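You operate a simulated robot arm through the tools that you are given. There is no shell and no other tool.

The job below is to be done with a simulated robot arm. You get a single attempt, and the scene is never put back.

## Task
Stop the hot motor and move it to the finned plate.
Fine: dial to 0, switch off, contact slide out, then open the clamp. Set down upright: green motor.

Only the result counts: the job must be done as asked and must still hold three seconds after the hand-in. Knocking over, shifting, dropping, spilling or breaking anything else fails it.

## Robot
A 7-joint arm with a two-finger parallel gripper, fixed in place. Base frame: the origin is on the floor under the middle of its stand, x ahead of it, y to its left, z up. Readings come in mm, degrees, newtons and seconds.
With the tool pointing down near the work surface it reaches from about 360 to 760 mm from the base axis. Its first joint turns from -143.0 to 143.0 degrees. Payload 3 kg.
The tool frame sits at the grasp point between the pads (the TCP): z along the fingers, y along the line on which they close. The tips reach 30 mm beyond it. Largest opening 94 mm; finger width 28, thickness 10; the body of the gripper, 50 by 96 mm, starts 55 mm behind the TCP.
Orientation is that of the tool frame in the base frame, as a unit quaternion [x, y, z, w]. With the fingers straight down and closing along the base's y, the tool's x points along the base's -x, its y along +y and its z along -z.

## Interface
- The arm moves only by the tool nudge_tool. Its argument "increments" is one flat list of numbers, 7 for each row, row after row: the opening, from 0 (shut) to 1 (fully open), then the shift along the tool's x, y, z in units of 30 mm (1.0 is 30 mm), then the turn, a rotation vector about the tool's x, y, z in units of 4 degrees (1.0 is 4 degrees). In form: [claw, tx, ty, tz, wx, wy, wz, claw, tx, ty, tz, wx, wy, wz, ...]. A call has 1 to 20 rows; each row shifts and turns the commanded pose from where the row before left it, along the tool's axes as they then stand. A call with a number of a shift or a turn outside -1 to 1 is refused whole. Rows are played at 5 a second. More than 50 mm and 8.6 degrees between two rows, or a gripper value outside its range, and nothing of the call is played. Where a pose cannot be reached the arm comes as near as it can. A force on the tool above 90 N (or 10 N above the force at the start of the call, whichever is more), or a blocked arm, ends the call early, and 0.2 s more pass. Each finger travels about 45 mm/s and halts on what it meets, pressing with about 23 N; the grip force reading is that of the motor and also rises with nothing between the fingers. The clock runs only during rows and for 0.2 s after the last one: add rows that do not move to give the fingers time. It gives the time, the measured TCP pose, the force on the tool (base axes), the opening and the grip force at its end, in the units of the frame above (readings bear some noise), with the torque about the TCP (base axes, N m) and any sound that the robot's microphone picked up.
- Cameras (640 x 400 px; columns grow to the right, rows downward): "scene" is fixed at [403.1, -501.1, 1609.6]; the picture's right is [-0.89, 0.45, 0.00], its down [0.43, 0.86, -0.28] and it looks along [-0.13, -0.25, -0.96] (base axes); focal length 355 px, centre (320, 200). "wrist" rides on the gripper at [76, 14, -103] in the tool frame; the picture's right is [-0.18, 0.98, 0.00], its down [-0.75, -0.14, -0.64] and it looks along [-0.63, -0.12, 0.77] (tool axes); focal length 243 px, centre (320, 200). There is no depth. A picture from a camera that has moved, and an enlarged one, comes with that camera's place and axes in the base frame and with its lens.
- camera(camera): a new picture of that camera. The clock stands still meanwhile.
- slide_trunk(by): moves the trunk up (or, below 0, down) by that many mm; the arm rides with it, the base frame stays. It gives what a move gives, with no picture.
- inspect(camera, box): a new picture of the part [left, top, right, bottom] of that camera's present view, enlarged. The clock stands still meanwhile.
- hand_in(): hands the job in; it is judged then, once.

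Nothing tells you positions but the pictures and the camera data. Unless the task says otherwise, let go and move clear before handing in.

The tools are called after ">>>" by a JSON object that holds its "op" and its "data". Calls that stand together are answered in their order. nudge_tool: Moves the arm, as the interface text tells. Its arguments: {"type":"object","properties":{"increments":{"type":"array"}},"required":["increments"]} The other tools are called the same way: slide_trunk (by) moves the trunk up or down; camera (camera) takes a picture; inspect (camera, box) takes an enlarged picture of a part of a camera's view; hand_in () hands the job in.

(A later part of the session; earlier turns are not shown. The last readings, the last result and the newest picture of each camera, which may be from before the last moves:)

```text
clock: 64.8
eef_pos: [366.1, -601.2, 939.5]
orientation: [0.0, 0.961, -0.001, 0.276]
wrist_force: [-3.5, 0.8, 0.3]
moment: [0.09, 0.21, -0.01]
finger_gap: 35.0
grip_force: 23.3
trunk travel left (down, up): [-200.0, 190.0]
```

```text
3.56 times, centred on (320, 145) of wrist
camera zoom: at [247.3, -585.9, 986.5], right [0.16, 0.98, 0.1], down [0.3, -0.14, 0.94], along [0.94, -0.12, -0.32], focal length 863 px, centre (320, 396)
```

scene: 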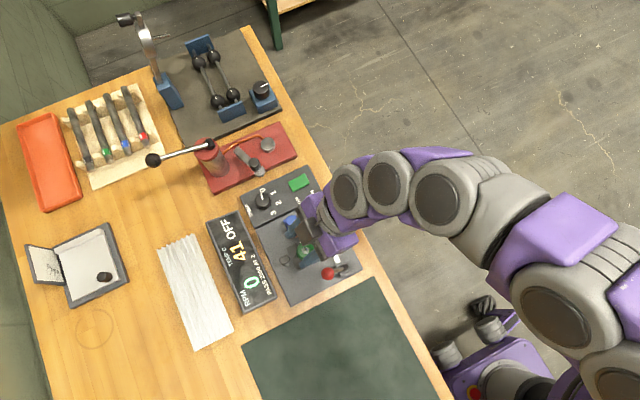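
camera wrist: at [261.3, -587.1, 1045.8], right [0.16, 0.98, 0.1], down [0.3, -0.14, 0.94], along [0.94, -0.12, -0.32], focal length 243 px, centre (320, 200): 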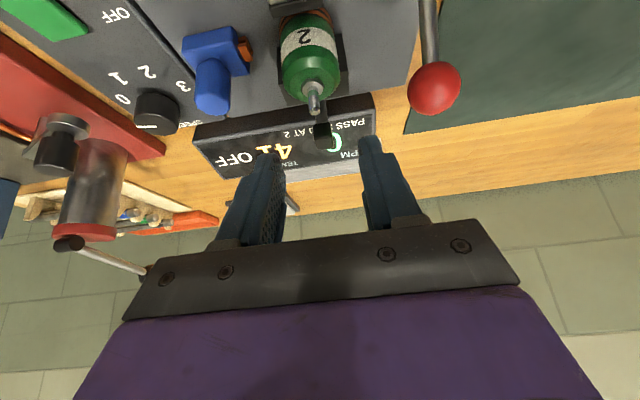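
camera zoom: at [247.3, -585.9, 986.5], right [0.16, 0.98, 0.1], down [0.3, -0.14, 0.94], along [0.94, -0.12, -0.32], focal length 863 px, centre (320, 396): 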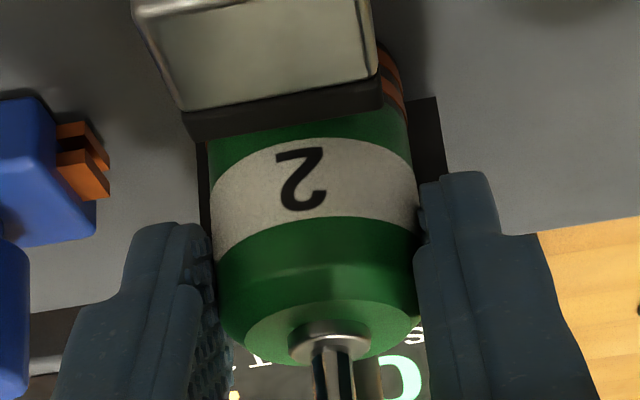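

Balanced now. Lifting slowly by 15 mm first to check the hold.

>>> {"op": "nudge_tool", "data": {"increments": [0.1, -0.088, 0, -0.141, 0, 0, 0, 0.1, -0.088, 0, -0.141, 0, 0, 0, 0.1, -0.088, 0, -0.141, 0, 0, 0, 0.1, 0, 0, 0, 0, 0, 0]}}

>>> {"op": "camera", "data": {"camera": "wrist"}}

>>> {"op": "inspect", "data": {"camera": "scene", "box": [275, 220, 345, 270]}}

```text
clock: 65.8
eef_pos: [366.4, -599.5, 954.2]
orientation: [0.0, 0.961, -0.001, 0.275]
wrist_force: [0.3, -0.6, -0.1]
moment: [-0.07, 0.0, 0.0]
finger_gap: 34.9
grip_force: 23.1
trunk travel left (down, up): [-200.0, 190.0]
```

```text
taken
camera wrist: at [247.7, -585.5, 1001.0], right [0.16, 0.98, 0.1], down [0.3, -0.14, 0.94], along [0.94, -0.12, -0.32], focal length 243 px, centre (320, 200)
```

wrist: 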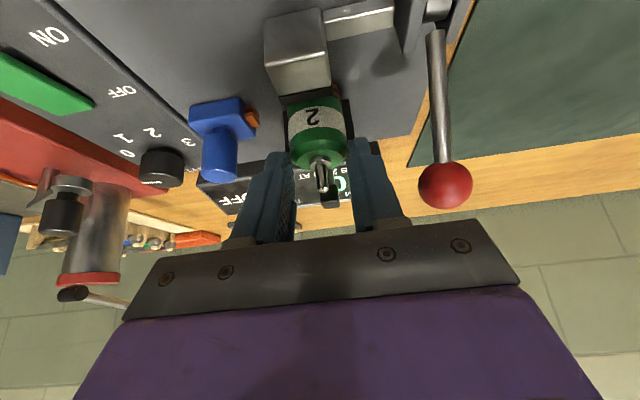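

```text
8.00 times, centred on (310, 245) of scene
camera zoom: at [403.1, -501.1, 1609.6], right [-0.89, 0.45, 0.0], down [0.43, 0.86, -0.28], along [-0.13, -0.25, -0.96], focal length 2839 px, centre (400, -160)
```

zoom: 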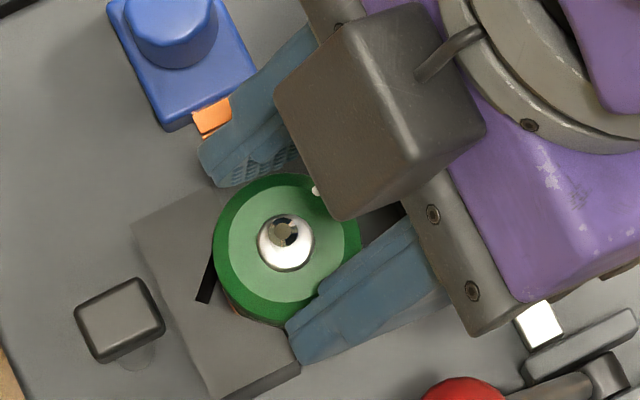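

The scene view shows the motor did not rise — the fingers slid up along it. I'll inspect before regripping.

>>> {"op": "inspect", "data": {"camera": "wrist", "box": [230, 70, 410, 220]}}

>>> {"op": "inspect", "data": {"camera": "scene", "box": [285, 225, 335, 262]}}

```text
2.67 times, centred on (320, 145) of wrist
camera zoom: at [247.7, -585.5, 1001.0], right [0.16, 0.98, 0.1], down [0.3, -0.14, 0.94], along [0.94, -0.12, -0.32], focal length 647 px, centre (320, 347)
```

zoom: 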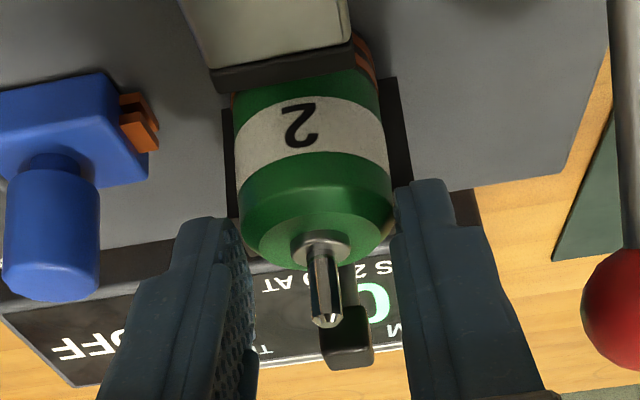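

```text
10.81 times, centred on (310, 244) of scene
camera zoom: at [403.1, -501.1, 1609.6], right [-0.89, 0.45, 0.0], down [0.43, 0.86, -0.28], along [-0.13, -0.25, -0.96], focal length 3837 px, centre (428, -270)
```

zoom: 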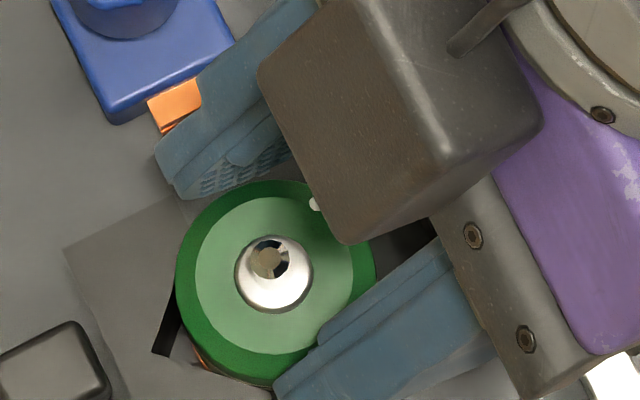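

The pads are near the motor's top rim and the motor stayed seated. I'll open, rise clear and check from above whether the jaw is truly free of the motor.

>>> {"op": "nudge_tool", "data": {"increments": [0.4, 0, 0, 0, 0, 0, 0, 0.5, 0, 0, 0, 0, 0, 0, 0.5, 0, 0, 0, 0, 0, 0, 0.5, -0.53, 0, -0.848, 0, 0, 0, 0.5, -0.53, 0, -0.848, 0, 0, 0, 0.5, 0.848, 0, -0.53, 0, 0, 0, 0.5, 0.848, 0, -0.53, 0, 0, 0, 0.5, 0.848, 0, -0.53, 0, 0, 0, 0.5, 0.848, 0, -0.53, 0, 0, 0, 0.5, 0, 0, 0, 0, 0, 0]}}

>>> {"op": "inspect", "data": {"camera": "scene", "box": [270, 215, 370, 285]}}

>>> {"op": "camera", "data": {"camera": "wrist"}}

```text
clock: 68.0
eef_pos: [245.9, -599.9, 1014.5]
orientation: [0.0, 0.961, -0.001, 0.275]
wrist_force: [-0.1, -0.2, -0.6]
moment: [-0.01, -0.01, 0.0]
finger_gap: 47.0
grip_force: 0.1
trunk travel left (down, up): [-200.0, 190.0]
```

```text
5.71 times, centred on (320, 250) of scene
camera zoom: at [403.1, -501.1, 1609.6], right [-0.89, 0.45, 0.0], down [0.43, 0.86, -0.28], along [-0.13, -0.25, -0.96], focal length 2028 px, centre (320, -86)
```

zoom: 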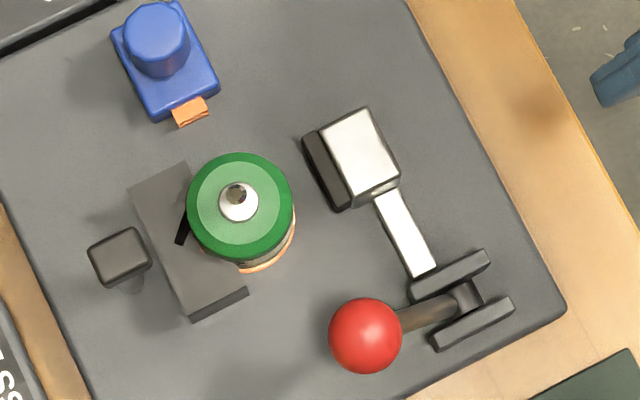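

```text
taken
camera wrist: at [128.0, -585.7, 1061.6], right [0.16, 0.98, 0.1], down [0.3, -0.14, 0.94], along [0.94, -0.12, -0.32], focal length 243 px, centre (320, 200)
```

wrist: 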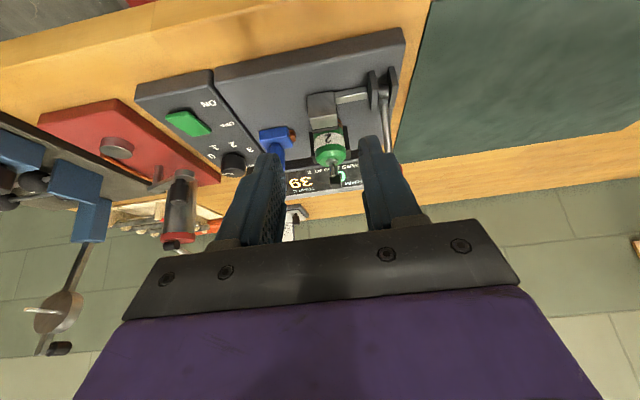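

The jaw is well clear (face at x≈354) and the motor is free, so the grip was just too high and it slipped. Before regripping I'll survey the finned plate: 20° tilt, radial direction, at safe height, to measure it and check reach.

>>> {"op": "nudge_tool", "data": {"increments": [0.5, 0, 0, -0.5, 0, 1, 0, 0.5, 0, 0, -0.3, 0, 1, 0, 0.5, 0, 0, 0, 0, 1, 0, 0.5, 0, 0, 0, 0.342, 0, 0.94, 0.5, 0, 0, 0, 0.342, 0, 0.94, 0.5, 0, 0, 0, 0.342, 0, 0.94, 0.5, 0, 0, 0, 0.342, 0, 0.94, 0.5, 0, 0, 0, 0.342, 0, 0.94, 0.5, 0, 0, 0, 0.342, 0, 0.94, 0.5, 0, 0, 0, 0.342, 0, 0.94, 0.5, 0, 0, 0, 0.342, 0, 0.94, 0.5, 0, 0, 0, 0.342, 0, 0.94, 0.5, 0, 0, 0, 0.342, 0, 0.94, 0.5, 0, 0, 0, 0.256, 0, 0.705, 0.5, 0, 0, 0, 0, 0, 0]}}

>>> {"op": "nudge_tool", "data": {"increments": [0.5, -0.686, 0.902, 0.193, 0, 0, 0, 0.5, -0.686, 0.902, 0.193, 0, 0, 0, 0.5, -0.686, 0.902, 0.193, 0, 0, 0, 0.5, -0.686, 0.902, 0.193, 0, 0, 0, 0.5, -0.686, 0.902, 0.193, 0, 0, 0, 0.5, -0.686, 0.902, 0.193, 0, 0, 0, 0.5, -0.686, 0.902, 0.193, 0, 0, 0, 0.5, 0, 0, 0, 0, 0, 0]}}

>>> {"op": "camera", "data": {"camera": "wrist"}}

>>> {"op": "camera", "data": {"camera": "scene"}}

```text
clock: 71.2
eef_pos: [234.9, -600.8, 1036.2]
orientation: [0.361, 0.916, -0.064, 0.162]
wrist_force: [-0.5, -0.2, -0.2]
moment: [0.02, 0.02, -0.01]
finger_gap: 46.7
grip_force: 0.1
trunk travel left (down, up): [-200.0, 190.0]
```

```text
clock: 73.0
eef_pos: [473.8, -564.4, 1046.6]
orientation: [0.361, 0.916, -0.064, 0.161]
wrist_force: [-0.6, -0.1, 0.5]
moment: [0.01, 0.02, 0.03]
finger_gap: 47.0
grip_force: 0.1
trunk travel left (down, up): [-200.0, 190.0]
```

```text
taken
camera wrist: at [406.0, -479.6, 1116.5], right [0.8, 0.6, 0.06], down [0.26, -0.44, 0.86], along [0.54, -0.67, -0.5], focal length 243 px, centre (320, 200)
```

wrist: 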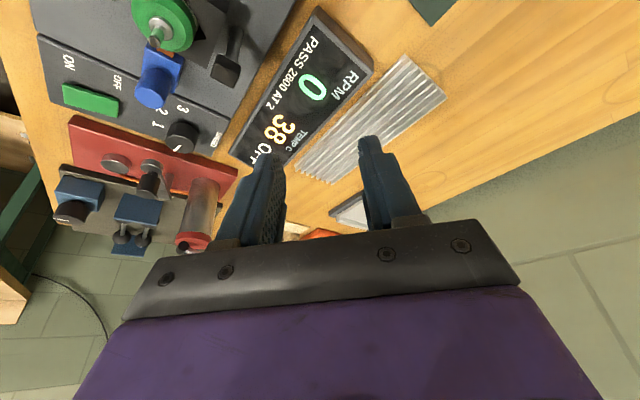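

```text
taken
```

scene: 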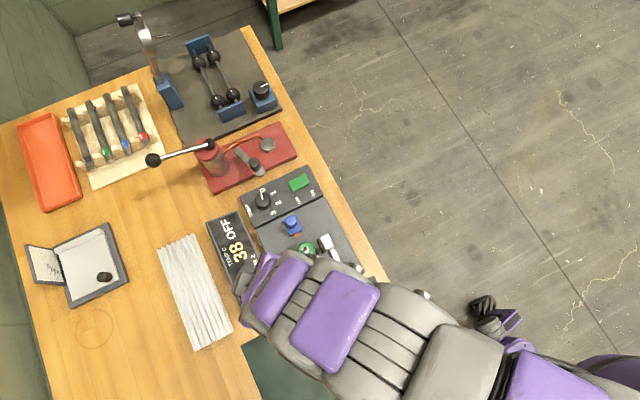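

>>> {"op": "inspect", "data": {"camera": "wrist", "box": [280, 30, 460, 200]}}

>>> {"op": "inspect", "data": {"camera": "scene", "box": [140, 220, 260, 360]}}

```text
2.35 times, centred on (370, 115) of wrist
camera zoom: at [406.0, -479.6, 1116.5], right [0.8, 0.6, 0.06], down [0.26, -0.44, 0.86], along [0.54, -0.67, -0.5], focal length 571 px, centre (202, 400)
```

zoom: 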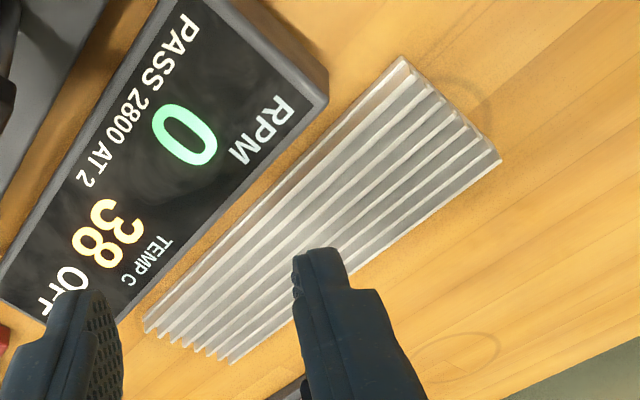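

```text
2.86 times, centred on (200, 290) of scene
camera zoom: at [403.1, -501.1, 1609.6], right [-0.89, 0.45, 0.0], down [0.43, 0.86, -0.28], along [-0.13, -0.25, -0.96], focal length 1014 px, centre (663, -57)
```

zoom: 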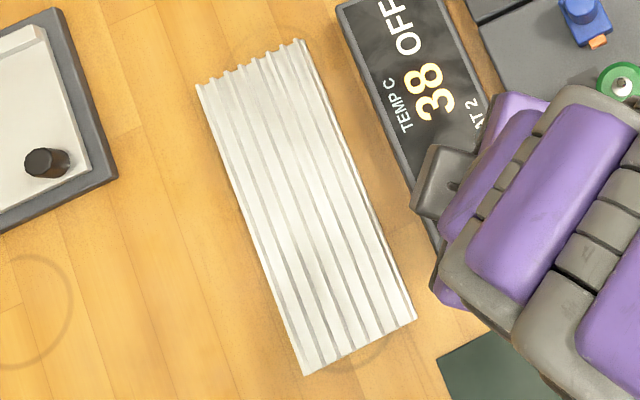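

The finned plate's fins run along y and its +y end is at y≈-532, with x≈580–664. I'll test reach and get a second view by going over the intended spot, about (612,-560), at z≈960.

>>> {"op": "nudge_tool", "data": {"increments": [0.5, -0.305, 0.65, 0.721, 0, 0, 0, 0.5, -0.305, 0.65, 0.721, 0, 0, 0, 0.5, -0.305, 0.65, 0.721, 0, 0, 0, 0.5, -0.305, 0.65, 0.721, 0, 0, 0, 0.5, -0.305, 0.65, 0.721, 0, 0, 0, 0.5, 0, 0, 0, 0, 0, 0]}}

>>> {"op": "camera", "data": {"camera": "wrist"}}

>>> {"op": "inspect", "data": {"camera": "scene", "box": [140, 220, 340, 360]}}

```text
clock: 74.4
eef_pos: [598.0, -545.2, 961.0]
orientation: [0.361, 0.916, -0.063, 0.161]
wrist_force: [-0.6, 0.2, -0.7]
moment: [-0.05, 0.02, -0.01]
finger_gap: 46.8
grip_force: 0.1
trunk travel left (down, up): [-200.0, 190.0]
```

```text
taken
camera wrist: at [530.6, -462.4, 1031.0], right [0.8, 0.6, 0.06], down [0.26, -0.44, 0.86], along [0.54, -0.67, -0.5], focal length 243 px, centre (320, 200)
```

wrist: 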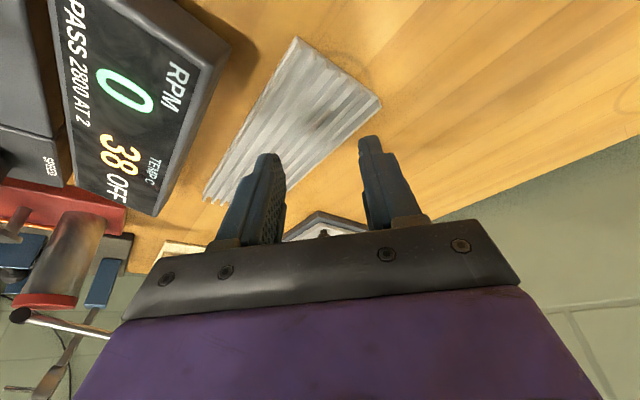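

```text
2.86 times, centred on (240, 290) of scene
camera zoom: at [403.1, -501.1, 1609.6], right [-0.89, 0.45, 0.0], down [0.43, 0.86, -0.28], along [-0.13, -0.25, -0.96], focal length 1014 px, centre (549, -57)
```

zoom: 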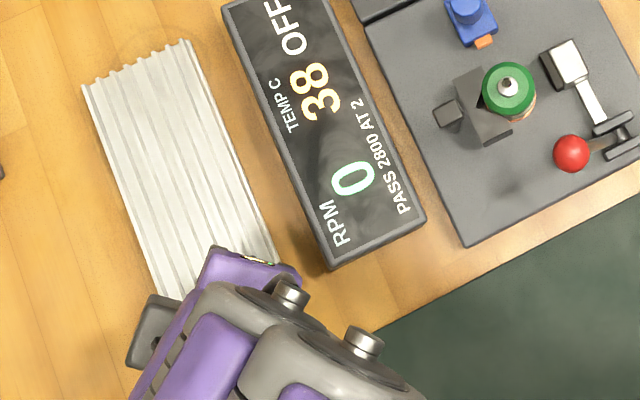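

The 20° tilt reaches the plate; its near corners come out at (579,-532) and (664,-534), top z≈858. That tilt also allows a much deeper grip beside the V-block, so I'll go back over the motor with the yaw at 0.

>>> {"op": "nudge_tool", "data": {"increments": [0.47, -0.336, 0, -0.924, 0, 0, 0, 0.47, -0.336, 0, -0.924, 0, 0, 0, 0.47, 0.586, -0.938, -0.213, 0, 0, 0, 0.47, 0.586, -0.938, -0.213, 0, 0, 0, 0.47, 0.586, -0.938, -0.213, 0, 0, 0, 0.47, 0.586, -0.938, -0.213, 0, 0, 0, 0.47, 0.586, -0.938, -0.213, 0, 0, 0, 0.47, 0.586, -0.938, -0.213, 0, 0, 0, 0.47, 0.586, -0.938, -0.213, 0, 0, 0, 0.47, 0, 0, 0, -0.342, 0, -0.94, 0.47, 0, 0, 0, -0.342, 0, -0.94, 0.47, 0, 0, 0, -0.342, 0, -0.94, 0.47, 0, 0, 0, -0.342, 0, -0.94, 0.47, 0, 0, 0, -0.342, 0, -0.94, 0.47, 0, 0, 0, -0.342, 0, -0.94, 0.47, 0, 0, 0, -0.342, 0, -0.94, 0.47, 0, 0, 0, -0.342, 0, -0.94, 0.47, 0, 0, 0, -0.342, 0, -0.94, 0.47, 0, 0, 0, -0.342, 0, -0.94, 0.47, 0, 0, 0, -0.256, 0, -0.705]}}

>>> {"op": "camera", "data": {"camera": "wrist"}}

>>> {"op": "inspect", "data": {"camera": "scene", "box": [265, 215, 365, 285]}}

```text
clock: 78.6
eef_pos: [367.2, -601.2, 1019.1]
orientation: [-0.001, 0.985, 0.001, 0.173]
wrist_force: [-0.3, 0.5, -0.9]
moment: [0.0, 0.05, 0.01]
finger_gap: 44.4
grip_force: 0.1
trunk travel left (down, up): [-200.0, 190.0]
```

```text
taken
camera wrist: at [261.6, -586.6, 1089.5], right [0.17, 0.98, 0.06], down [0.49, -0.14, 0.86], along [0.85, -0.12, -0.51], focal length 243 px, centre (320, 200)
```

wrist: 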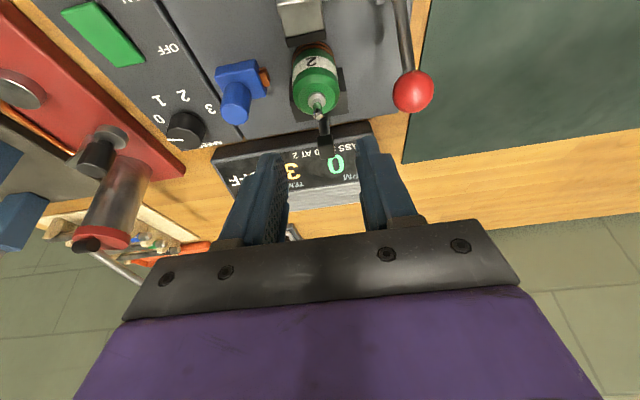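

```text
5.71 times, centred on (315, 250) of scene
camera zoom: at [403.1, -501.1, 1609.6], right [-0.89, 0.45, 0.0], down [0.43, 0.86, -0.28], along [-0.13, -0.25, -0.96], focal length 2028 px, centre (349, -86)
```

zoom: 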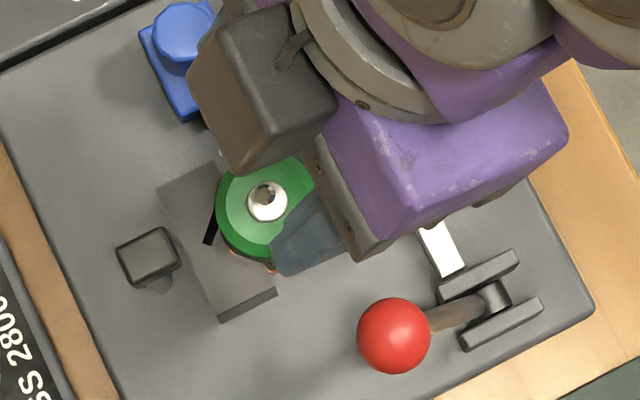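

>>> {"op": "nudge_tool", "data": {"increments": [0.48, 0.243, 0, 0.668, 0, 0, 0, 0.48, 0.243, 0, 0.668, 0, 0, 0, 0.48, 0.243, 0, 0.668, 0, 0, 0, 0.48, 0, 0, 0, 0, 0, 0]}}

>>> {"op": "inspect", "data": {"camera": "wrist", "box": [220, 50, 420, 200]}}

>>> {"op": "inspect", "data": {"camera": "scene", "box": [275, 220, 345, 270]}}

```text
clock: 79.6
eef_pos: [369.1, -601.5, 956.7]
orientation: [0.0, 0.985, -0.001, 0.174]
wrist_force: [0.2, 0.1, 0.6]
moment: [-0.04, 0.01, 0.01]
finger_gap: 45.0
grip_force: 0.1
trunk travel left (down, up): [-200.0, 190.0]
```

```text
2.67 times, centred on (320, 125) of wrist
camera zoom: at [262.5, -586.9, 1026.1], right [0.17, 0.98, 0.06], down [0.49, -0.14, 0.86], along [0.86, -0.12, -0.5], focal length 647 px, centre (320, 400)
```

zoom: 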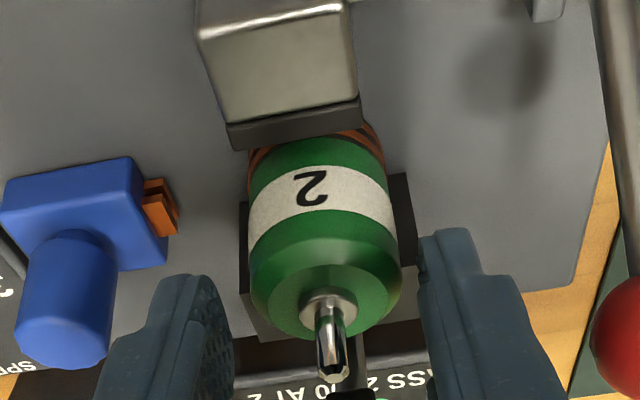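

```text
8.00 times, centred on (310, 245) of scene
camera zoom: at [403.1, -501.1, 1609.6], right [-0.89, 0.45, 0.0], down [0.43, 0.86, -0.28], along [-0.13, -0.25, -0.96], focal length 2839 px, centre (400, -160)
```

zoom: 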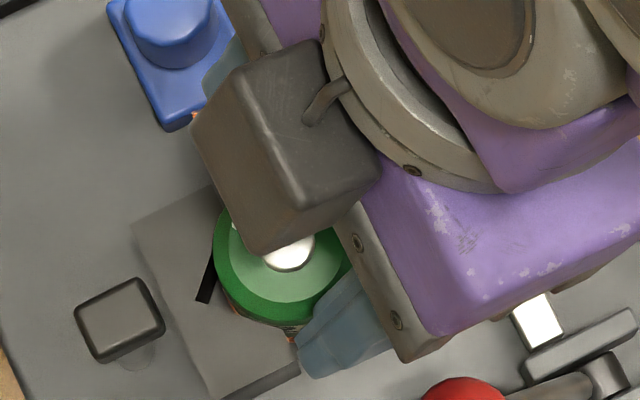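

Centred well. I'll shift 2.5 mm towards −x for block clearance and descend towards z≈928 in small steps.

>>> {"op": "nudge_tool", "data": {"increments": [0.48, 0.078, 0, -0.0285, 0, 0, 0, 0.48, 0.109, 0, 0.2995, 0, 0, 0, 0.48, 0.109, 0, 0.2995, 0, 0, 0, 0.48, 0, 0, 0, 0, 0, 0]}}

>>> {"op": "nudge_tool", "data": {"increments": [0.48, 0.055, 0, 0.15, 0, 0, 0, 0.48, 0.055, 0, 0.15, 0, 0, 0, 0.48, 0, 0, 0, 0, 0, 0]}}

>>> {"op": "inspect", "data": {"camera": "wrist", "box": [220, 50, 420, 200]}}

```text
clock: 80.6
eef_pos: [364.7, -600.5, 936.6]
orientation: [0.001, 0.985, 0.0, 0.172]
wrist_force: [0.0, 0.1, 0.3]
moment: [0.0, 0.0, 0.04]
finger_gap: 45.2
grip_force: 0.1
trunk travel left (down, up): [-200.0, 190.0]
```

```text
clock: 81.4
eef_pos: [366.3, -601.2, 926.9]
orientation: [0.0, 0.985, -0.001, 0.174]
wrist_force: [0.1, 0.1, 0.5]
moment: [-0.02, -0.05, 0.02]
finger_gap: 45.2
grip_force: 0.0
trunk travel left (down, up): [-200.0, 190.0]
```

```text
2.67 times, centred on (320, 125) of wrist
camera zoom: at [259.4, -586.7, 997.5], right [0.17, 0.98, 0.06], down [0.49, -0.14, 0.86], along [0.85, -0.12, -0.51], focal length 647 px, centre (320, 400)
```

zoom: 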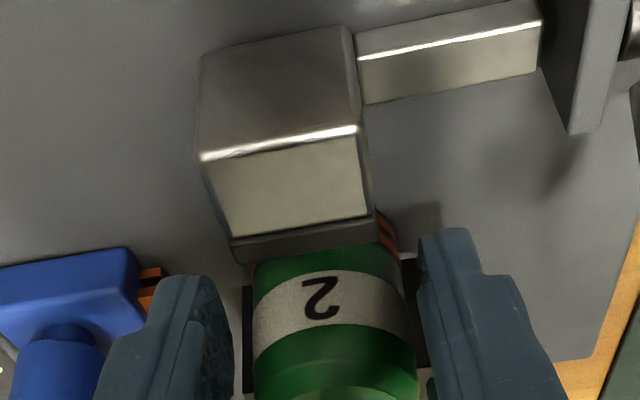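

No contact and centred. Closing on the motor's mid-body.

>>> {"op": "nudge_tool", "data": {"increments": [0.42, 0, 0, 0, 0, 0, 0, 0.36, 0, 0, 0, 0, 0, 0, 0.2, 0, 0, 0, 0, 0, 0, 0.1, 0, 0, 0, 0, 0, 0, 0, 0, 0, 0, 0, 0, 0, 0, 0, 0, 0, 0, 0, 0]}}

>>> {"op": "inspect", "data": {"camera": "wrist", "box": [220, 50, 420, 200]}}

```text
clock: 82.8
eef_pos: [364.8, -600.1, 928.0]
orientation: [0.0, 0.985, 0.001, 0.173]
wrist_force: [-3.3, 5.7, -0.2]
moment: [0.09, 0.05, 0.12]
finger_gap: 38.9
grip_force: 22.6
trunk travel left (down, up): [-200.0, 190.0]
```

```text
2.67 times, centred on (320, 125) of wrist
camera zoom: at [259.1, -586.2, 997.5], right [0.17, 0.98, 0.06], down [0.49, -0.14, 0.86], along [0.85, -0.12, -0.51], focal length 647 px, centre (320, 400)
```

zoom: 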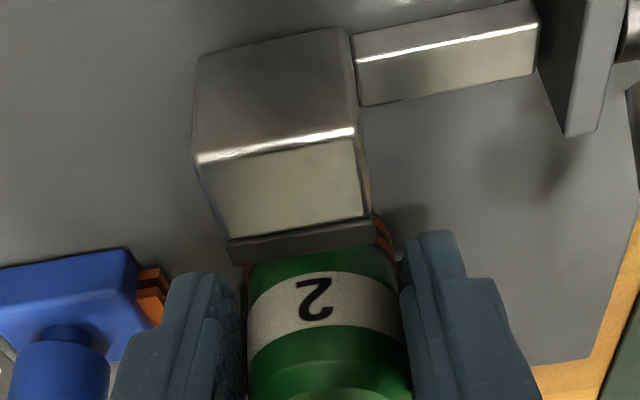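

>>> {"op": "inspect", "data": {"camera": "scene", "box": [275, 215, 355, 275]}}

>>> {"op": "inspect", "data": {"camera": "wrist", "box": [270, 120, 370, 200]}}

>>> {"op": "nudge_tool", "data": {"increments": [0, 0, 0, 0, 0, 0, 0, 0, 0, 0, 0, 0, 0, 0]}}

```text
6.67 times, centred on (315, 245) of scene
camera zoom: at [403.1, -501.1, 1609.6], right [-0.89, 0.45, 0.0], down [0.43, 0.86, -0.28], along [-0.13, -0.25, -0.96], focal length 2366 px, centre (353, -100)
```

zoom: 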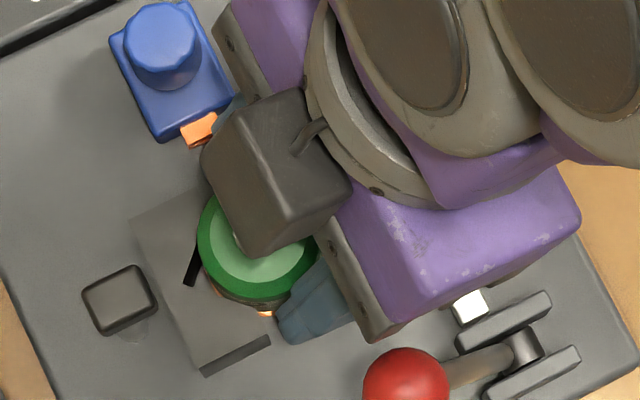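

```text
5.00 times, centred on (320, 160) of wrist
camera zoom: at [259.1, -586.2, 997.5], right [0.17, 0.98, 0.06], down [0.49, -0.14, 0.86], along [0.85, -0.12, -0.51], focal length 1213 px, centre (320, 400)
```

zoom: 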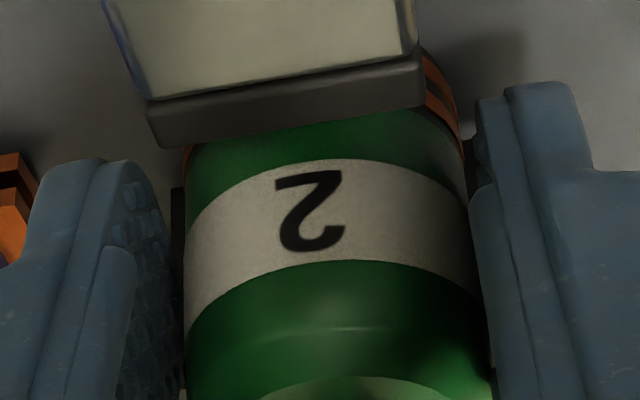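

```text
clock: 83.4
eef_pos: [365.7, -600.5, 927.4]
orientation: [0.0, 0.985, 0.0, 0.173]
wrist_force: [-4.4, 6.1, -1.2]
moment: [0.07, 0.08, 0.12]
finger_gap: 39.0
grip_force: 22.8
trunk travel left (down, up): [-200.0, 190.0]
```

The fingers stopped at 39 mm here, versus 35 mm higher up, so the motor seems wider lower down. I'll lift by a few millimetres and watch force and gap.

>>> {"op": "nudge_tool", "data": {"increments": [0, -0.0228, 0, -0.0627, 0, 0, 0, 0, -0.0228, 0, -0.0627, 0, 0, 0, 0, 0, 0, 0, 0, 0, 0]}}

>>> {"op": "inspect", "data": {"camera": "wrist", "box": [220, 50, 420, 200]}}

```text
clock: 84.2
eef_pos: [364.3, -599.7, 931.3]
orientation: [-0.001, 0.985, 0.0, 0.173]
wrist_force: [-6.4, 5.2, -4.2]
moment: [0.1, 0.15, 0.03]
finger_gap: 38.5
grip_force: 22.4
trunk travel left (down, up): [-200.0, 190.0]
```

```text
2.67 times, centred on (320, 125) of wrist
camera zoom: at [258.6, -586.7, 1001.5], right [0.17, 0.98, 0.06], down [0.49, -0.14, 0.86], along [0.85, -0.12, -0.51], focal length 647 px, centre (320, 400)
```

zoom: 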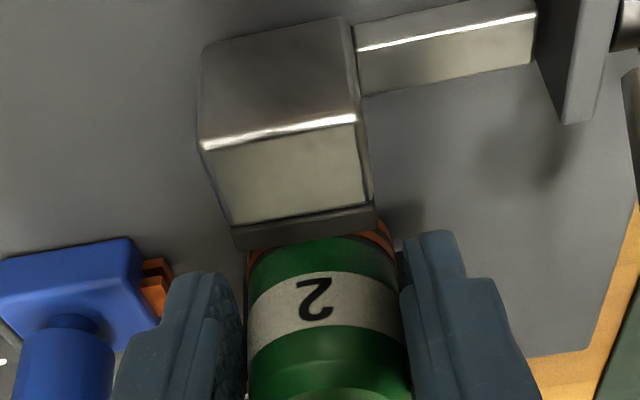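

The motor appears to move with the fingers this time (label fixed relative to them, jaw shifting away). Continuing the lift slowly.

>>> {"op": "nudge_tool", "data": {"increments": [0, -0.0228, 0, -0.0627, 0, 0, 0, 0, -0.0228, 0, -0.0627, 0, 0, 0, 0, -0.0228, 0, -0.0627, 0, 0, 0, 0, 0, 0, 0, 0, 0, 0]}}

>>> {"op": "inspect", "data": {"camera": "wrist", "box": [220, 50, 420, 200]}}

>>> {"op": "inspect", "data": {"camera": "scene", "box": [275, 215, 355, 275]}}

```text
clock: 85.2
eef_pos: [365.3, -600.0, 936.4]
orientation: [-0.001, 0.985, 0.0, 0.173]
wrist_force: [-4.2, 4.6, -4.6]
moment: [0.17, 0.21, 0.11]
finger_gap: 38.6
grip_force: 22.6
trunk travel left (down, up): [-200.0, 190.0]
```

```text
2.67 times, centred on (320, 125) of wrist
camera zoom: at [259.2, -586.2, 1007.7], right [0.17, 0.98, 0.06], down [0.49, -0.14, 0.86], along [0.85, -0.12, -0.51], focal length 647 px, centre (320, 400)
```

zoom: 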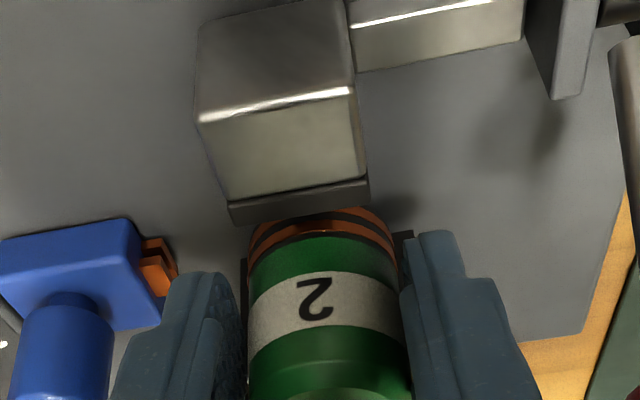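

```text
6.67 times, centred on (315, 245) of scene
camera zoom: at [403.1, -501.1, 1609.6], right [-0.89, 0.45, 0.0], down [0.43, 0.86, -0.28], along [-0.13, -0.25, -0.96], focal length 2366 px, centre (353, -100)
```

zoom: 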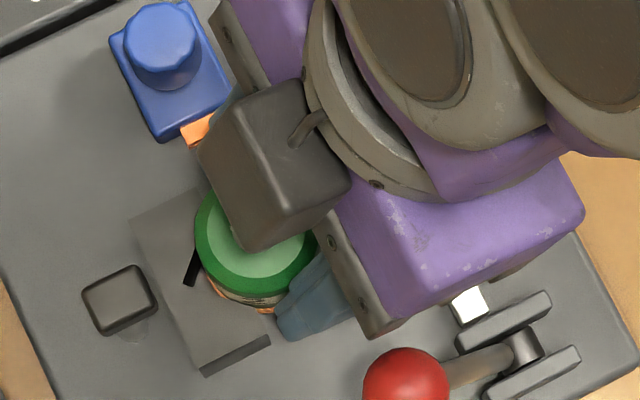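

The motor is lifting with the gripper (brown base now visible, about 4.5 N weight). I'll raise it well clear of the block.

>>> {"op": "nudge_tool", "data": {"increments": [0, -0.08, 0, -0.22, 0, 0, 0, 0, -0.114, 0, -0.313, 0, 0, 0, 0, -0.114, 0, -0.313, 0, 0, 0, 0, -0.114, 0, -0.313, 0, 0, 0, 0, -0.114, 0, -0.313, 0, 0, 0, 0, -0.114, 0, -0.313, 0, 0, 0, 0, -0.114, 0, -0.313, 0, 0, 0, 0, -0.114, 0, -0.313, 0, 0, 0, 0, -0.114, 0, -0.313, 0, 0, 0, 0, 0, 0, 0, 0, 0, 0]}}

>>> {"op": "camera", "data": {"camera": "wrist"}}

>>> {"op": "camera", "data": {"camera": "scene"}}

```text
clock: 87.4
eef_pos: [365.4, -601.3, 1023.9]
orientation: [0.001, 0.985, 0.0, 0.172]
wrist_force: [0.5, -0.1, -1.8]
moment: [0.0, 0.02, 0.01]
finger_gap: 38.3
grip_force: 22.5
trunk travel left (down, up): [-200.0, 190.0]
```

```text
taken
camera wrist: at [259.5, -586.1, 1094.2], right [0.17, 0.98, 0.06], down [0.49, -0.14, 0.86], along [0.85, -0.12, -0.51], focal length 243 px, centre (320, 200)
```

wrist: 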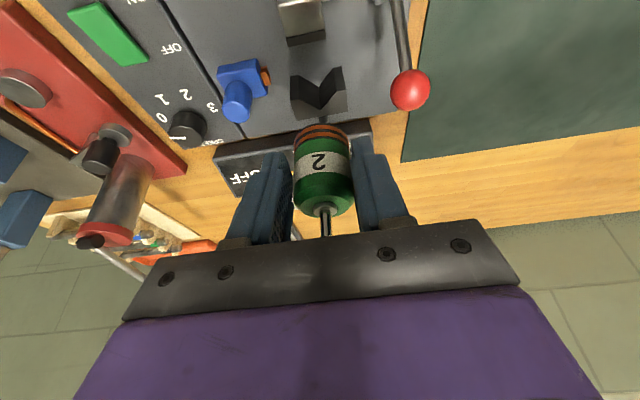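

```text
taken
```

scene: 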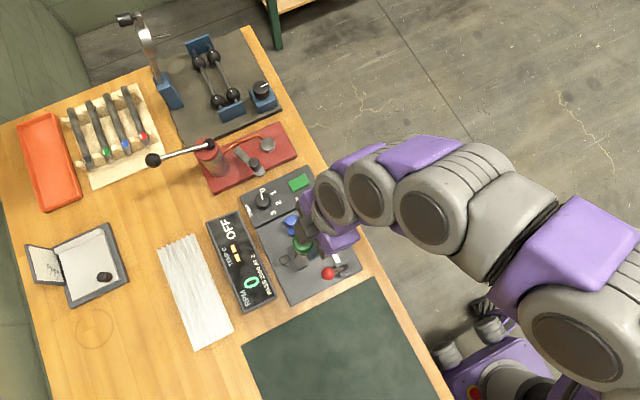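

The motor is held upright, and the V-block is empty. Now I'll yaw 43° towards the finned plate, still high.

>>> {"op": "nudge_tool", "data": {"increments": [0, 0, 0, 0, 0.171, 0, 0.47, 0, 0, 0, 0, 0.342, 0, 0.94, 0, 0, 0, 0, 0.342, 0, 0.94, 0, 0, 0, 0, 0.342, 0, 0.94, 0, 0, 0, 0, 0.342, 0, 0.94, 0, 0, 0, 0, 0.342, 0, 0.94, 0, 0, 0, 0, 0.342, 0, 0.94, 0, 0, 0, 0, 0.342, 0, 0.94, 0, 0, 0, 0, 0.342, 0, 0.94, 0, 0, 0, 0, 0.342, 0, 0.94, 0, 0, 0, 0, 0.342, 0, 0.94, 0, 0, 0, 0, 0.085, 0, 0.235, 0, 0, 0, 0, 0, 0, 0]}}

>>> {"op": "nudge_tool", "data": {"increments": [0, -0.3, 0.44, 0.11, 0, 0, 0, 0, -0.489, 0.721, 0.178, 0, 0, 0, 0, -0.489, 0.721, 0.178, 0, 0, 0, 0, -0.489, 0.721, 0.178, 0, 0, 0, 0, -0.489, 0.721, 0.178, 0, 0, 0, 0, -0.489, 0.721, 0.178, 0, 0, 0, 0, -0.318, 0.721, 0.648, 0, 0, 0, 0, -0.318, 0.721, 0.648, 0, 0, 0, 0, -0.318, 0.721, 0.648, 0, 0, 0, 0, -0.129, 0.281, 0.538, 0, 0, 0, 0, 0, 0, 0, 0, 0, 0]}}

>>> {"op": "camera", "data": {"camera": "wrist"}}

>>> {"op": "camera", "data": {"camera": "scene"}}

```text
clock: 90.2
eef_pos: [365.4, -601.0, 1023.9]
orientation: [0.361, 0.916, -0.064, 0.162]
wrist_force: [-0.1, -0.5, -1.8]
moment: [-0.02, 0.02, 0.02]
finger_gap: 38.8
grip_force: 22.8
trunk travel left (down, up): [-200.0, 190.0]
```

```text
clock: 92.6
eef_pos: [601.7, -557.5, 966.3]
orientation: [0.361, 0.916, -0.064, 0.163]
wrist_force: [0.3, -0.4, -2.2]
moment: [0.02, 0.03, 0.02]
finger_gap: 38.6
grip_force: 22.8
trunk travel left (down, up): [-200.0, 190.0]
```

```text
taken
camera wrist: at [534.7, -473.3, 1035.7], right [0.8, 0.6, 0.06], down [0.26, -0.44, 0.86], along [0.54, -0.67, -0.51], focal length 243 px, centre (320, 200)
```

wrist: 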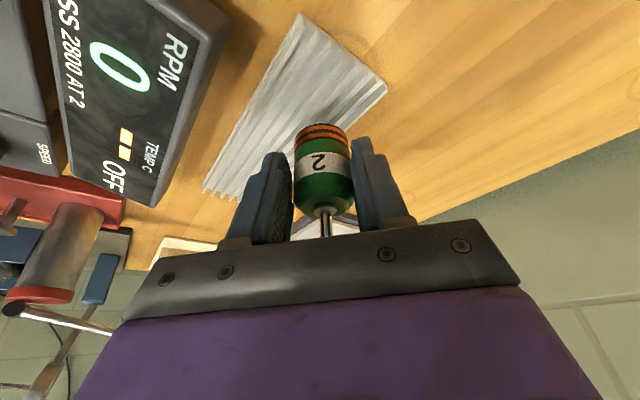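

```text
taken
```

scene: 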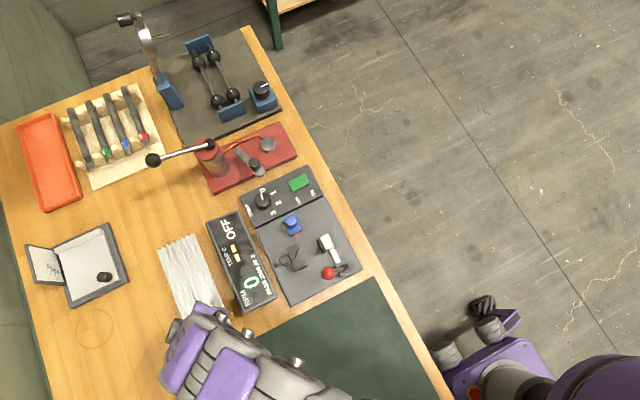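

The motor hangs upright above the finned plate at about (615,-569), well inside its edges. I'll lower it most of the way, then in 2 mm steps to feel contact.

>>> {"op": "nudge_tool", "data": {"increments": [0, 0.114, 0, 0.313, 0, 0, 0, 0, 0.125, 0, 0.345, 0, 0, 0, 0, 0.125, 0, 0.345, 0, 0, 0, 0, 0.125, 0, 0.345, 0, 0, 0, 0, 0.09, 0, 0.248, 0, 0, 0, 0, 0, 0, 0, 0, 0, 0]}}

>>> {"op": "camera", "data": {"camera": "wrist"}}

>>> {"op": "inspect", "data": {"camera": "wrist", "box": [200, 0, 420, 170]}}

```text
clock: 94.0
eef_pos: [602.8, -556.9, 917.8]
orientation: [0.359, 0.917, -0.065, 0.163]
wrist_force: [2.6, 1.8, 16.3]
moment: [-0.14, -0.14, 0.06]
finger_gap: 38.8
grip_force: 22.9
trunk travel left (down, up): [-200.0, 190.0]
```

```text
taken
camera wrist: at [534.8, -472.6, 987.2], right [0.8, 0.6, 0.06], down [0.26, -0.43, 0.86], along [0.55, -0.67, -0.5], focal length 243 px, centre (320, 200)
```

wrist: 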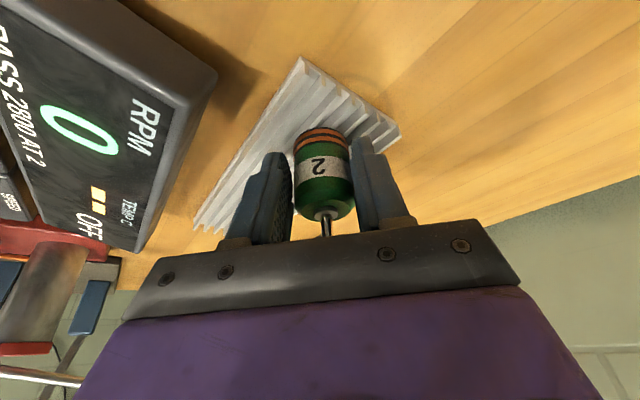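

```text
2.35 times, centred on (310, 85) of wrist
camera zoom: at [534.8, -472.6, 987.2], right [0.8, 0.6, 0.06], down [0.26, -0.43, 0.86], along [0.55, -0.67, -0.5], focal length 571 px, centre (344, 471)
```

zoom: 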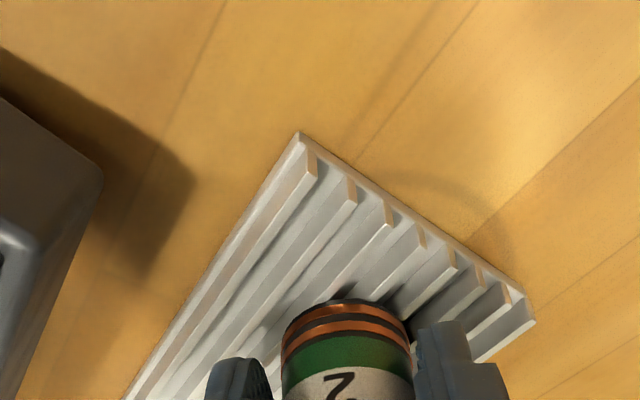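

Contact came a little early: the fin tops are at z≈875, and the force is about 16 N. I'll ease up slightly so it rests without being pressed, then check it is flat before releasing.

>>> {"op": "nudge_tool", "data": {"increments": [0, -0.02, 0, -0.0565, 0, 0, 0, 0, 0, 0, 0, 0, 0, 0]}}

>>> {"op": "inspect", "data": {"camera": "wrist", "box": [250, 90, 400, 240]}}

>>> {"op": "inspect", "data": {"camera": "scene", "box": [140, 220, 260, 360]}}

```text
clock: 94.6
eef_pos: [602.2, -556.2, 918.2]
orientation: [0.361, 0.916, -0.065, 0.162]
wrist_force: [4.1, 3.7, 11.8]
moment: [-0.12, -0.26, 0.11]
finger_gap: 38.3
grip_force: 23.0
trunk travel left (down, up): [-200.0, 190.0]
```

```text
2.67 times, centred on (325, 165) of wrist
camera zoom: at [534.9, -472.8, 987.3], right [0.8, 0.6, 0.06], down [0.26, -0.43, 0.86], along [0.54, -0.67, -0.5], focal length 647 px, centre (307, 293)
```

zoom: 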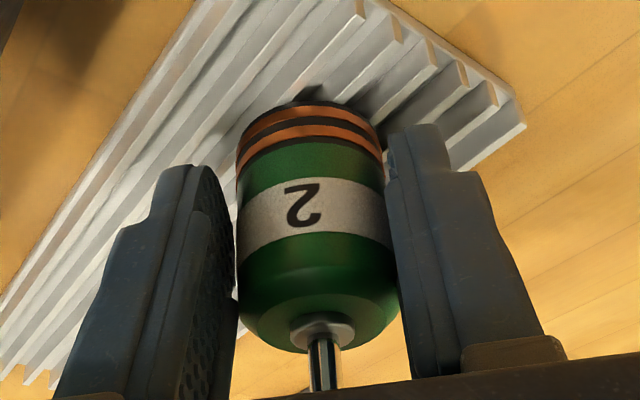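

```text
2.86 times, centred on (200, 290) of scene
camera zoom: at [403.1, -501.1, 1609.6], right [-0.89, 0.45, 0.0], down [0.43, 0.86, -0.28], along [-0.13, -0.25, -0.96], focal length 1014 px, centre (663, -57)
```

zoom: 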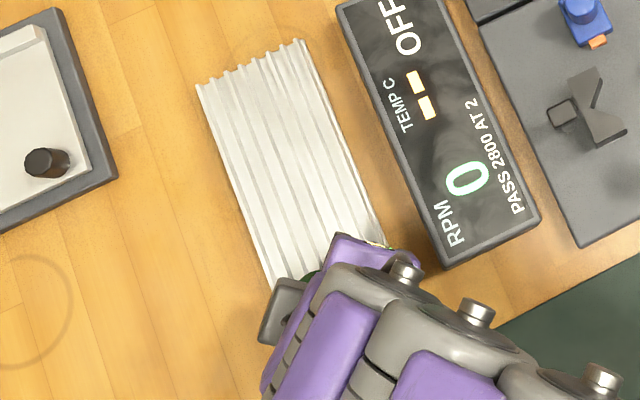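

>>> {"op": "nudge_tool", "data": {"increments": [0, -0.0228, 0, -0.0627, 0, 0, 0, 0, 0, 0, 0, 0, 0, 0]}}

>>> {"op": "nudge_tool", "data": {"increments": [0, -0.0114, 0, -0.0313, 0, 0, 0, 0, 0, 0, 0, 0, 0, 0]}}

>>> {"op": "inspect", "data": {"camera": "wrist", "box": [250, 90, 400, 240]}}

```text
clock: 95.2
eef_pos: [600.6, -556.2, 917.7]
orientation: [0.362, 0.916, -0.064, 0.161]
wrist_force: [-0.8, 0.1, 1.7]
moment: [-0.04, -0.01, -0.01]
finger_gap: 38.1
grip_force: 22.8
trunk travel left (down, up): [-200.0, 190.0]
```

```text
clock: 95.8
eef_pos: [602.1, -555.9, 918.3]
orientation: [0.362, 0.916, -0.063, 0.16]
wrist_force: [0.3, -0.2, -1.8]
moment: [0.02, 0.0, -0.01]
finger_gap: 38.1
grip_force: 23.2
trunk travel left (down, up): [-200.0, 190.0]
```

```text
2.67 times, centred on (325, 165) of wrist
camera zoom: at [535.0, -473.2, 989.2], right [0.8, 0.6, 0.06], down [0.26, -0.44, 0.86], along [0.54, -0.67, -0.51], focal length 647 px, centre (307, 293)
```

zoom: 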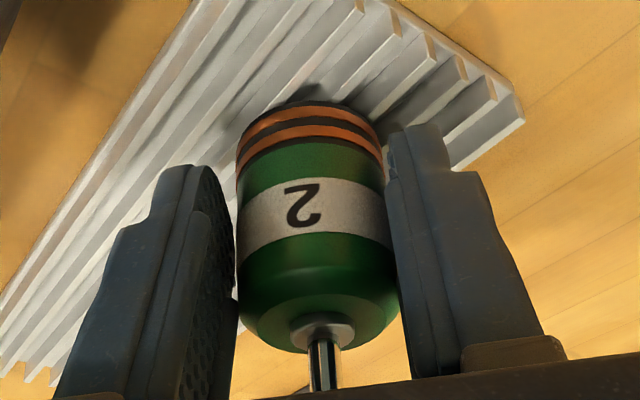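

It is just barely hanging (−1.8 N), so I'll lower 1 mm to rest and open the fingers gently.

>>> {"op": "nudge_tool", "data": {"increments": [0, 0.0125, 0, 0.0345, 0, 0, 0, 0, 0, 0, 0, 0, 0, 0]}}

>>> {"op": "nudge_tool", "data": {"increments": [0.41, 0, 0, 0, 0, 0, 0, 0.43, 0, 0, 0, 0, 0, 0, 0.46, 0, 0, 0, 0, 0, 0, 0.5, 0, 0, 0, 0, 0, 0, 0.54, 0, 0, 0, 0, 0, 0, 0.54, 0, 0, 0, 0, 0, 0]}}

>>> {"op": "inspect", "data": {"camera": "wrist", "box": [230, 70, 410, 240]}}

```text
clock: 96.4
eef_pos: [602.4, -557.1, 917.9]
orientation: [0.361, 0.916, -0.064, 0.162]
wrist_force: [0.9, 0.3, -0.9]
moment: [-0.01, 0.03, 0.02]
finger_gap: 38.3
grip_force: 23.2
trunk travel left (down, up): [-200.0, 190.0]
```

```text
clock: 97.8
eef_pos: [602.6, -557.0, 918.3]
orientation: [0.361, 0.916, -0.064, 0.161]
wrist_force: [0.4, -0.5, 0.1]
moment: [-0.01, 0.01, 0.03]
finger_gap: 50.6
grip_force: 0.1
trunk travel left (down, up): [-200.0, 190.0]
```

```text
2.35 times, centred on (320, 155) of wrist
camera zoom: at [535.2, -473.7, 988.2], right [0.8, 0.6, 0.06], down [0.26, -0.44, 0.86], along [0.54, -0.67, -0.5], focal length 571 px, centre (320, 306)
```

zoom: 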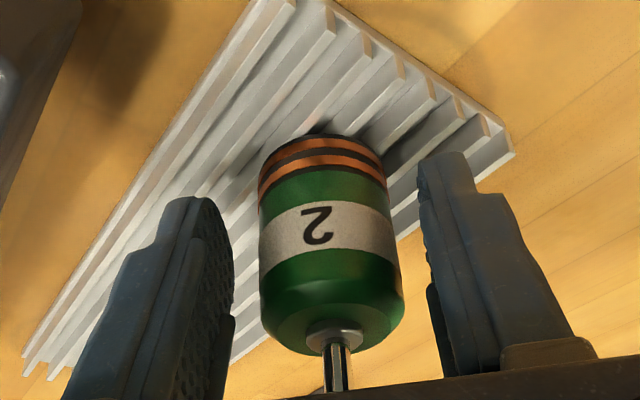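

The motor stands on the fins, with the fingers clear on both sides. Retreating straight up.

>>> {"op": "nudge_tool", "data": {"increments": [0.54, -0.114, 0, -0.313, 0, 0, 0, 0.54, -0.171, 0, -0.47, 0, 0, 0, 0.54, -0.228, 0, -0.627, 0, 0, 0, 0.54, -0.228, 0, -0.627, 0, 0, 0, 0.54, -0.228, 0, -0.627, 0, 0, 0, 0.54, -0.228, 0, -0.627, 0, 0, 0, 0.54, 0, 0, 0, 0, 0, 0]}}

>>> {"op": "camera", "data": {"camera": "wrist"}}

>>> {"op": "camera", "data": {"camera": "scene"}}

```text
clock: 99.4
eef_pos: [602.0, -556.6, 1023.2]
orientation: [0.361, 0.916, -0.064, 0.162]
wrist_force: [-0.2, 0.5, 0.1]
moment: [0.0, -0.01, 0.03]
finger_gap: 50.8
grip_force: 0.0
trunk travel left (down, up): [-200.0, 190.0]
```

```text
taken
camera wrist: at [534.0, -473.0, 1093.4], right [0.8, 0.6, 0.06], down [0.26, -0.44, 0.86], along [0.54, -0.67, -0.51], focal length 243 px, centre (320, 200)
```

wrist: 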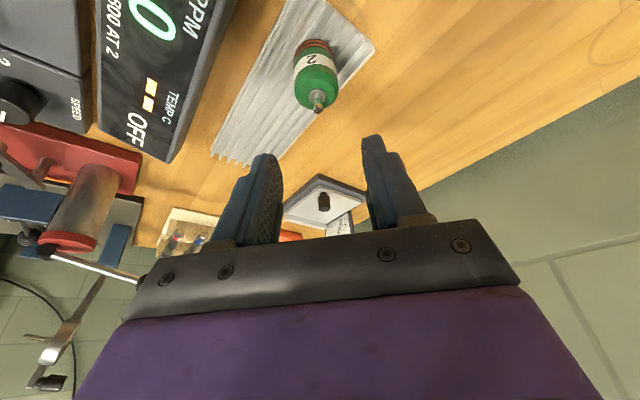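

```text
taken
```

scene: 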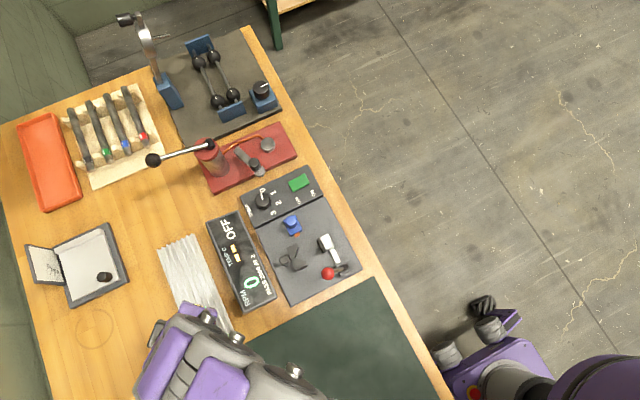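

The motor stands on the plate. I'll back the arm away towards the base and verify everything from above.

>>> {"op": "nudge_tool", "data": {"increments": [0.54, 0.5, 0, -0.4, 0, 0, 0, 0.54, 0.94, 0, -0.342, 0, 0, 0, 0.54, 0.94, 0, -0.342, 0, 0, 0, 0.54, 0.94, 0, -0.342, 0, 0, 0, 0.54, 0.94, 0, -0.342, 0, 0, 0, 0.54, 0.94, 0, -0.342, 0, 0, 0, 0.54, 0.94, 0, -0.342, 0, 0, 0, 0.54, 0.94, 0, -0.342, 0, 0, 0, 0.54, 0, 0, 0, 0, 0, 0]}}

>>> {"op": "camera", "data": {"camera": "scene"}}

>>> {"op": "inspect", "data": {"camera": "scene", "box": [140, 220, 260, 360]}}

>>> {"op": "inspect", "data": {"camera": "scene", "box": [200, 160, 370, 310]}}

>>> {"op": "inspect", "data": {"camera": "wrist", "box": [220, 0, 460, 180]}}

```text
clock: 101.4
eef_pos: [435.3, -400.4, 1029.6]
orientation: [0.362, 0.916, -0.064, 0.161]
wrist_force: [0.5, -0.2, 0.4]
moment: [0.01, -0.01, -0.04]
finger_gap: 50.9
grip_force: 0.1
trunk travel left (down, up): [-200.0, 190.0]
```

```text
taken
```

scene: 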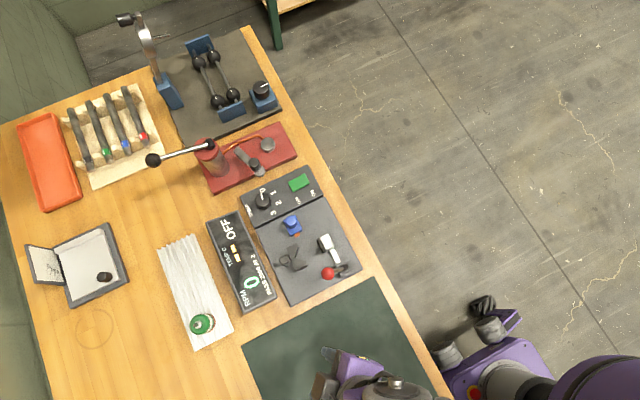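

```text
2.86 times, centred on (200, 290) of scene
camera zoom: at [403.1, -501.1, 1609.6], right [-0.89, 0.45, 0.0], down [0.43, 0.86, -0.28], along [-0.13, -0.25, -0.96], focal length 1014 px, centre (663, -57)
```

zoom: 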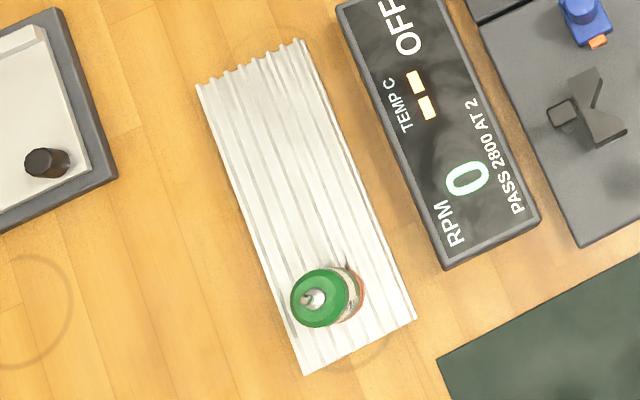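

```text
2.67 times, centred on (285, 235) of scene
camera zoom: at [403.1, -501.1, 1609.6], right [-0.89, 0.45, 0.0], down [0.43, 0.86, -0.28], along [-0.13, -0.25, -0.96], focal length 946 px, centre (413, 107)
```

zoom: 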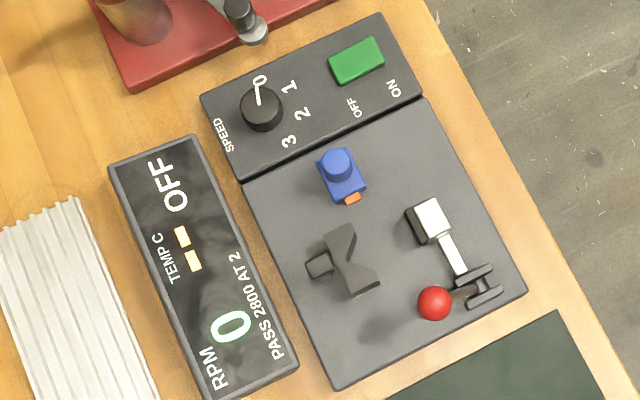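

```text
2.22 times, centred on (340, 90) of wrist
camera zoom: at [368.0, -316.9, 1099.5], right [0.8, 0.6, 0.06], down [0.26, -0.44, 0.86], along [0.54, -0.67, -0.5], focal length 539 px, centre (276, 444)
```

zoom: 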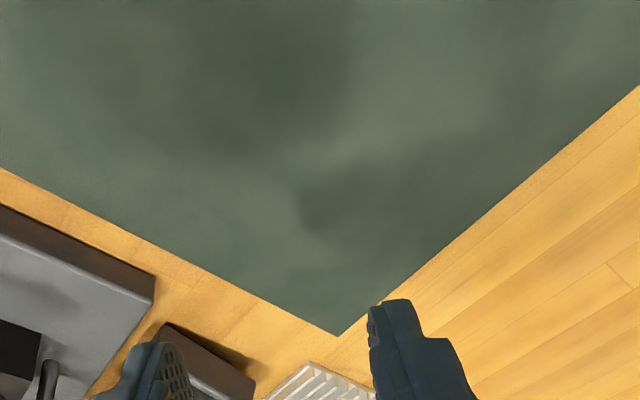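

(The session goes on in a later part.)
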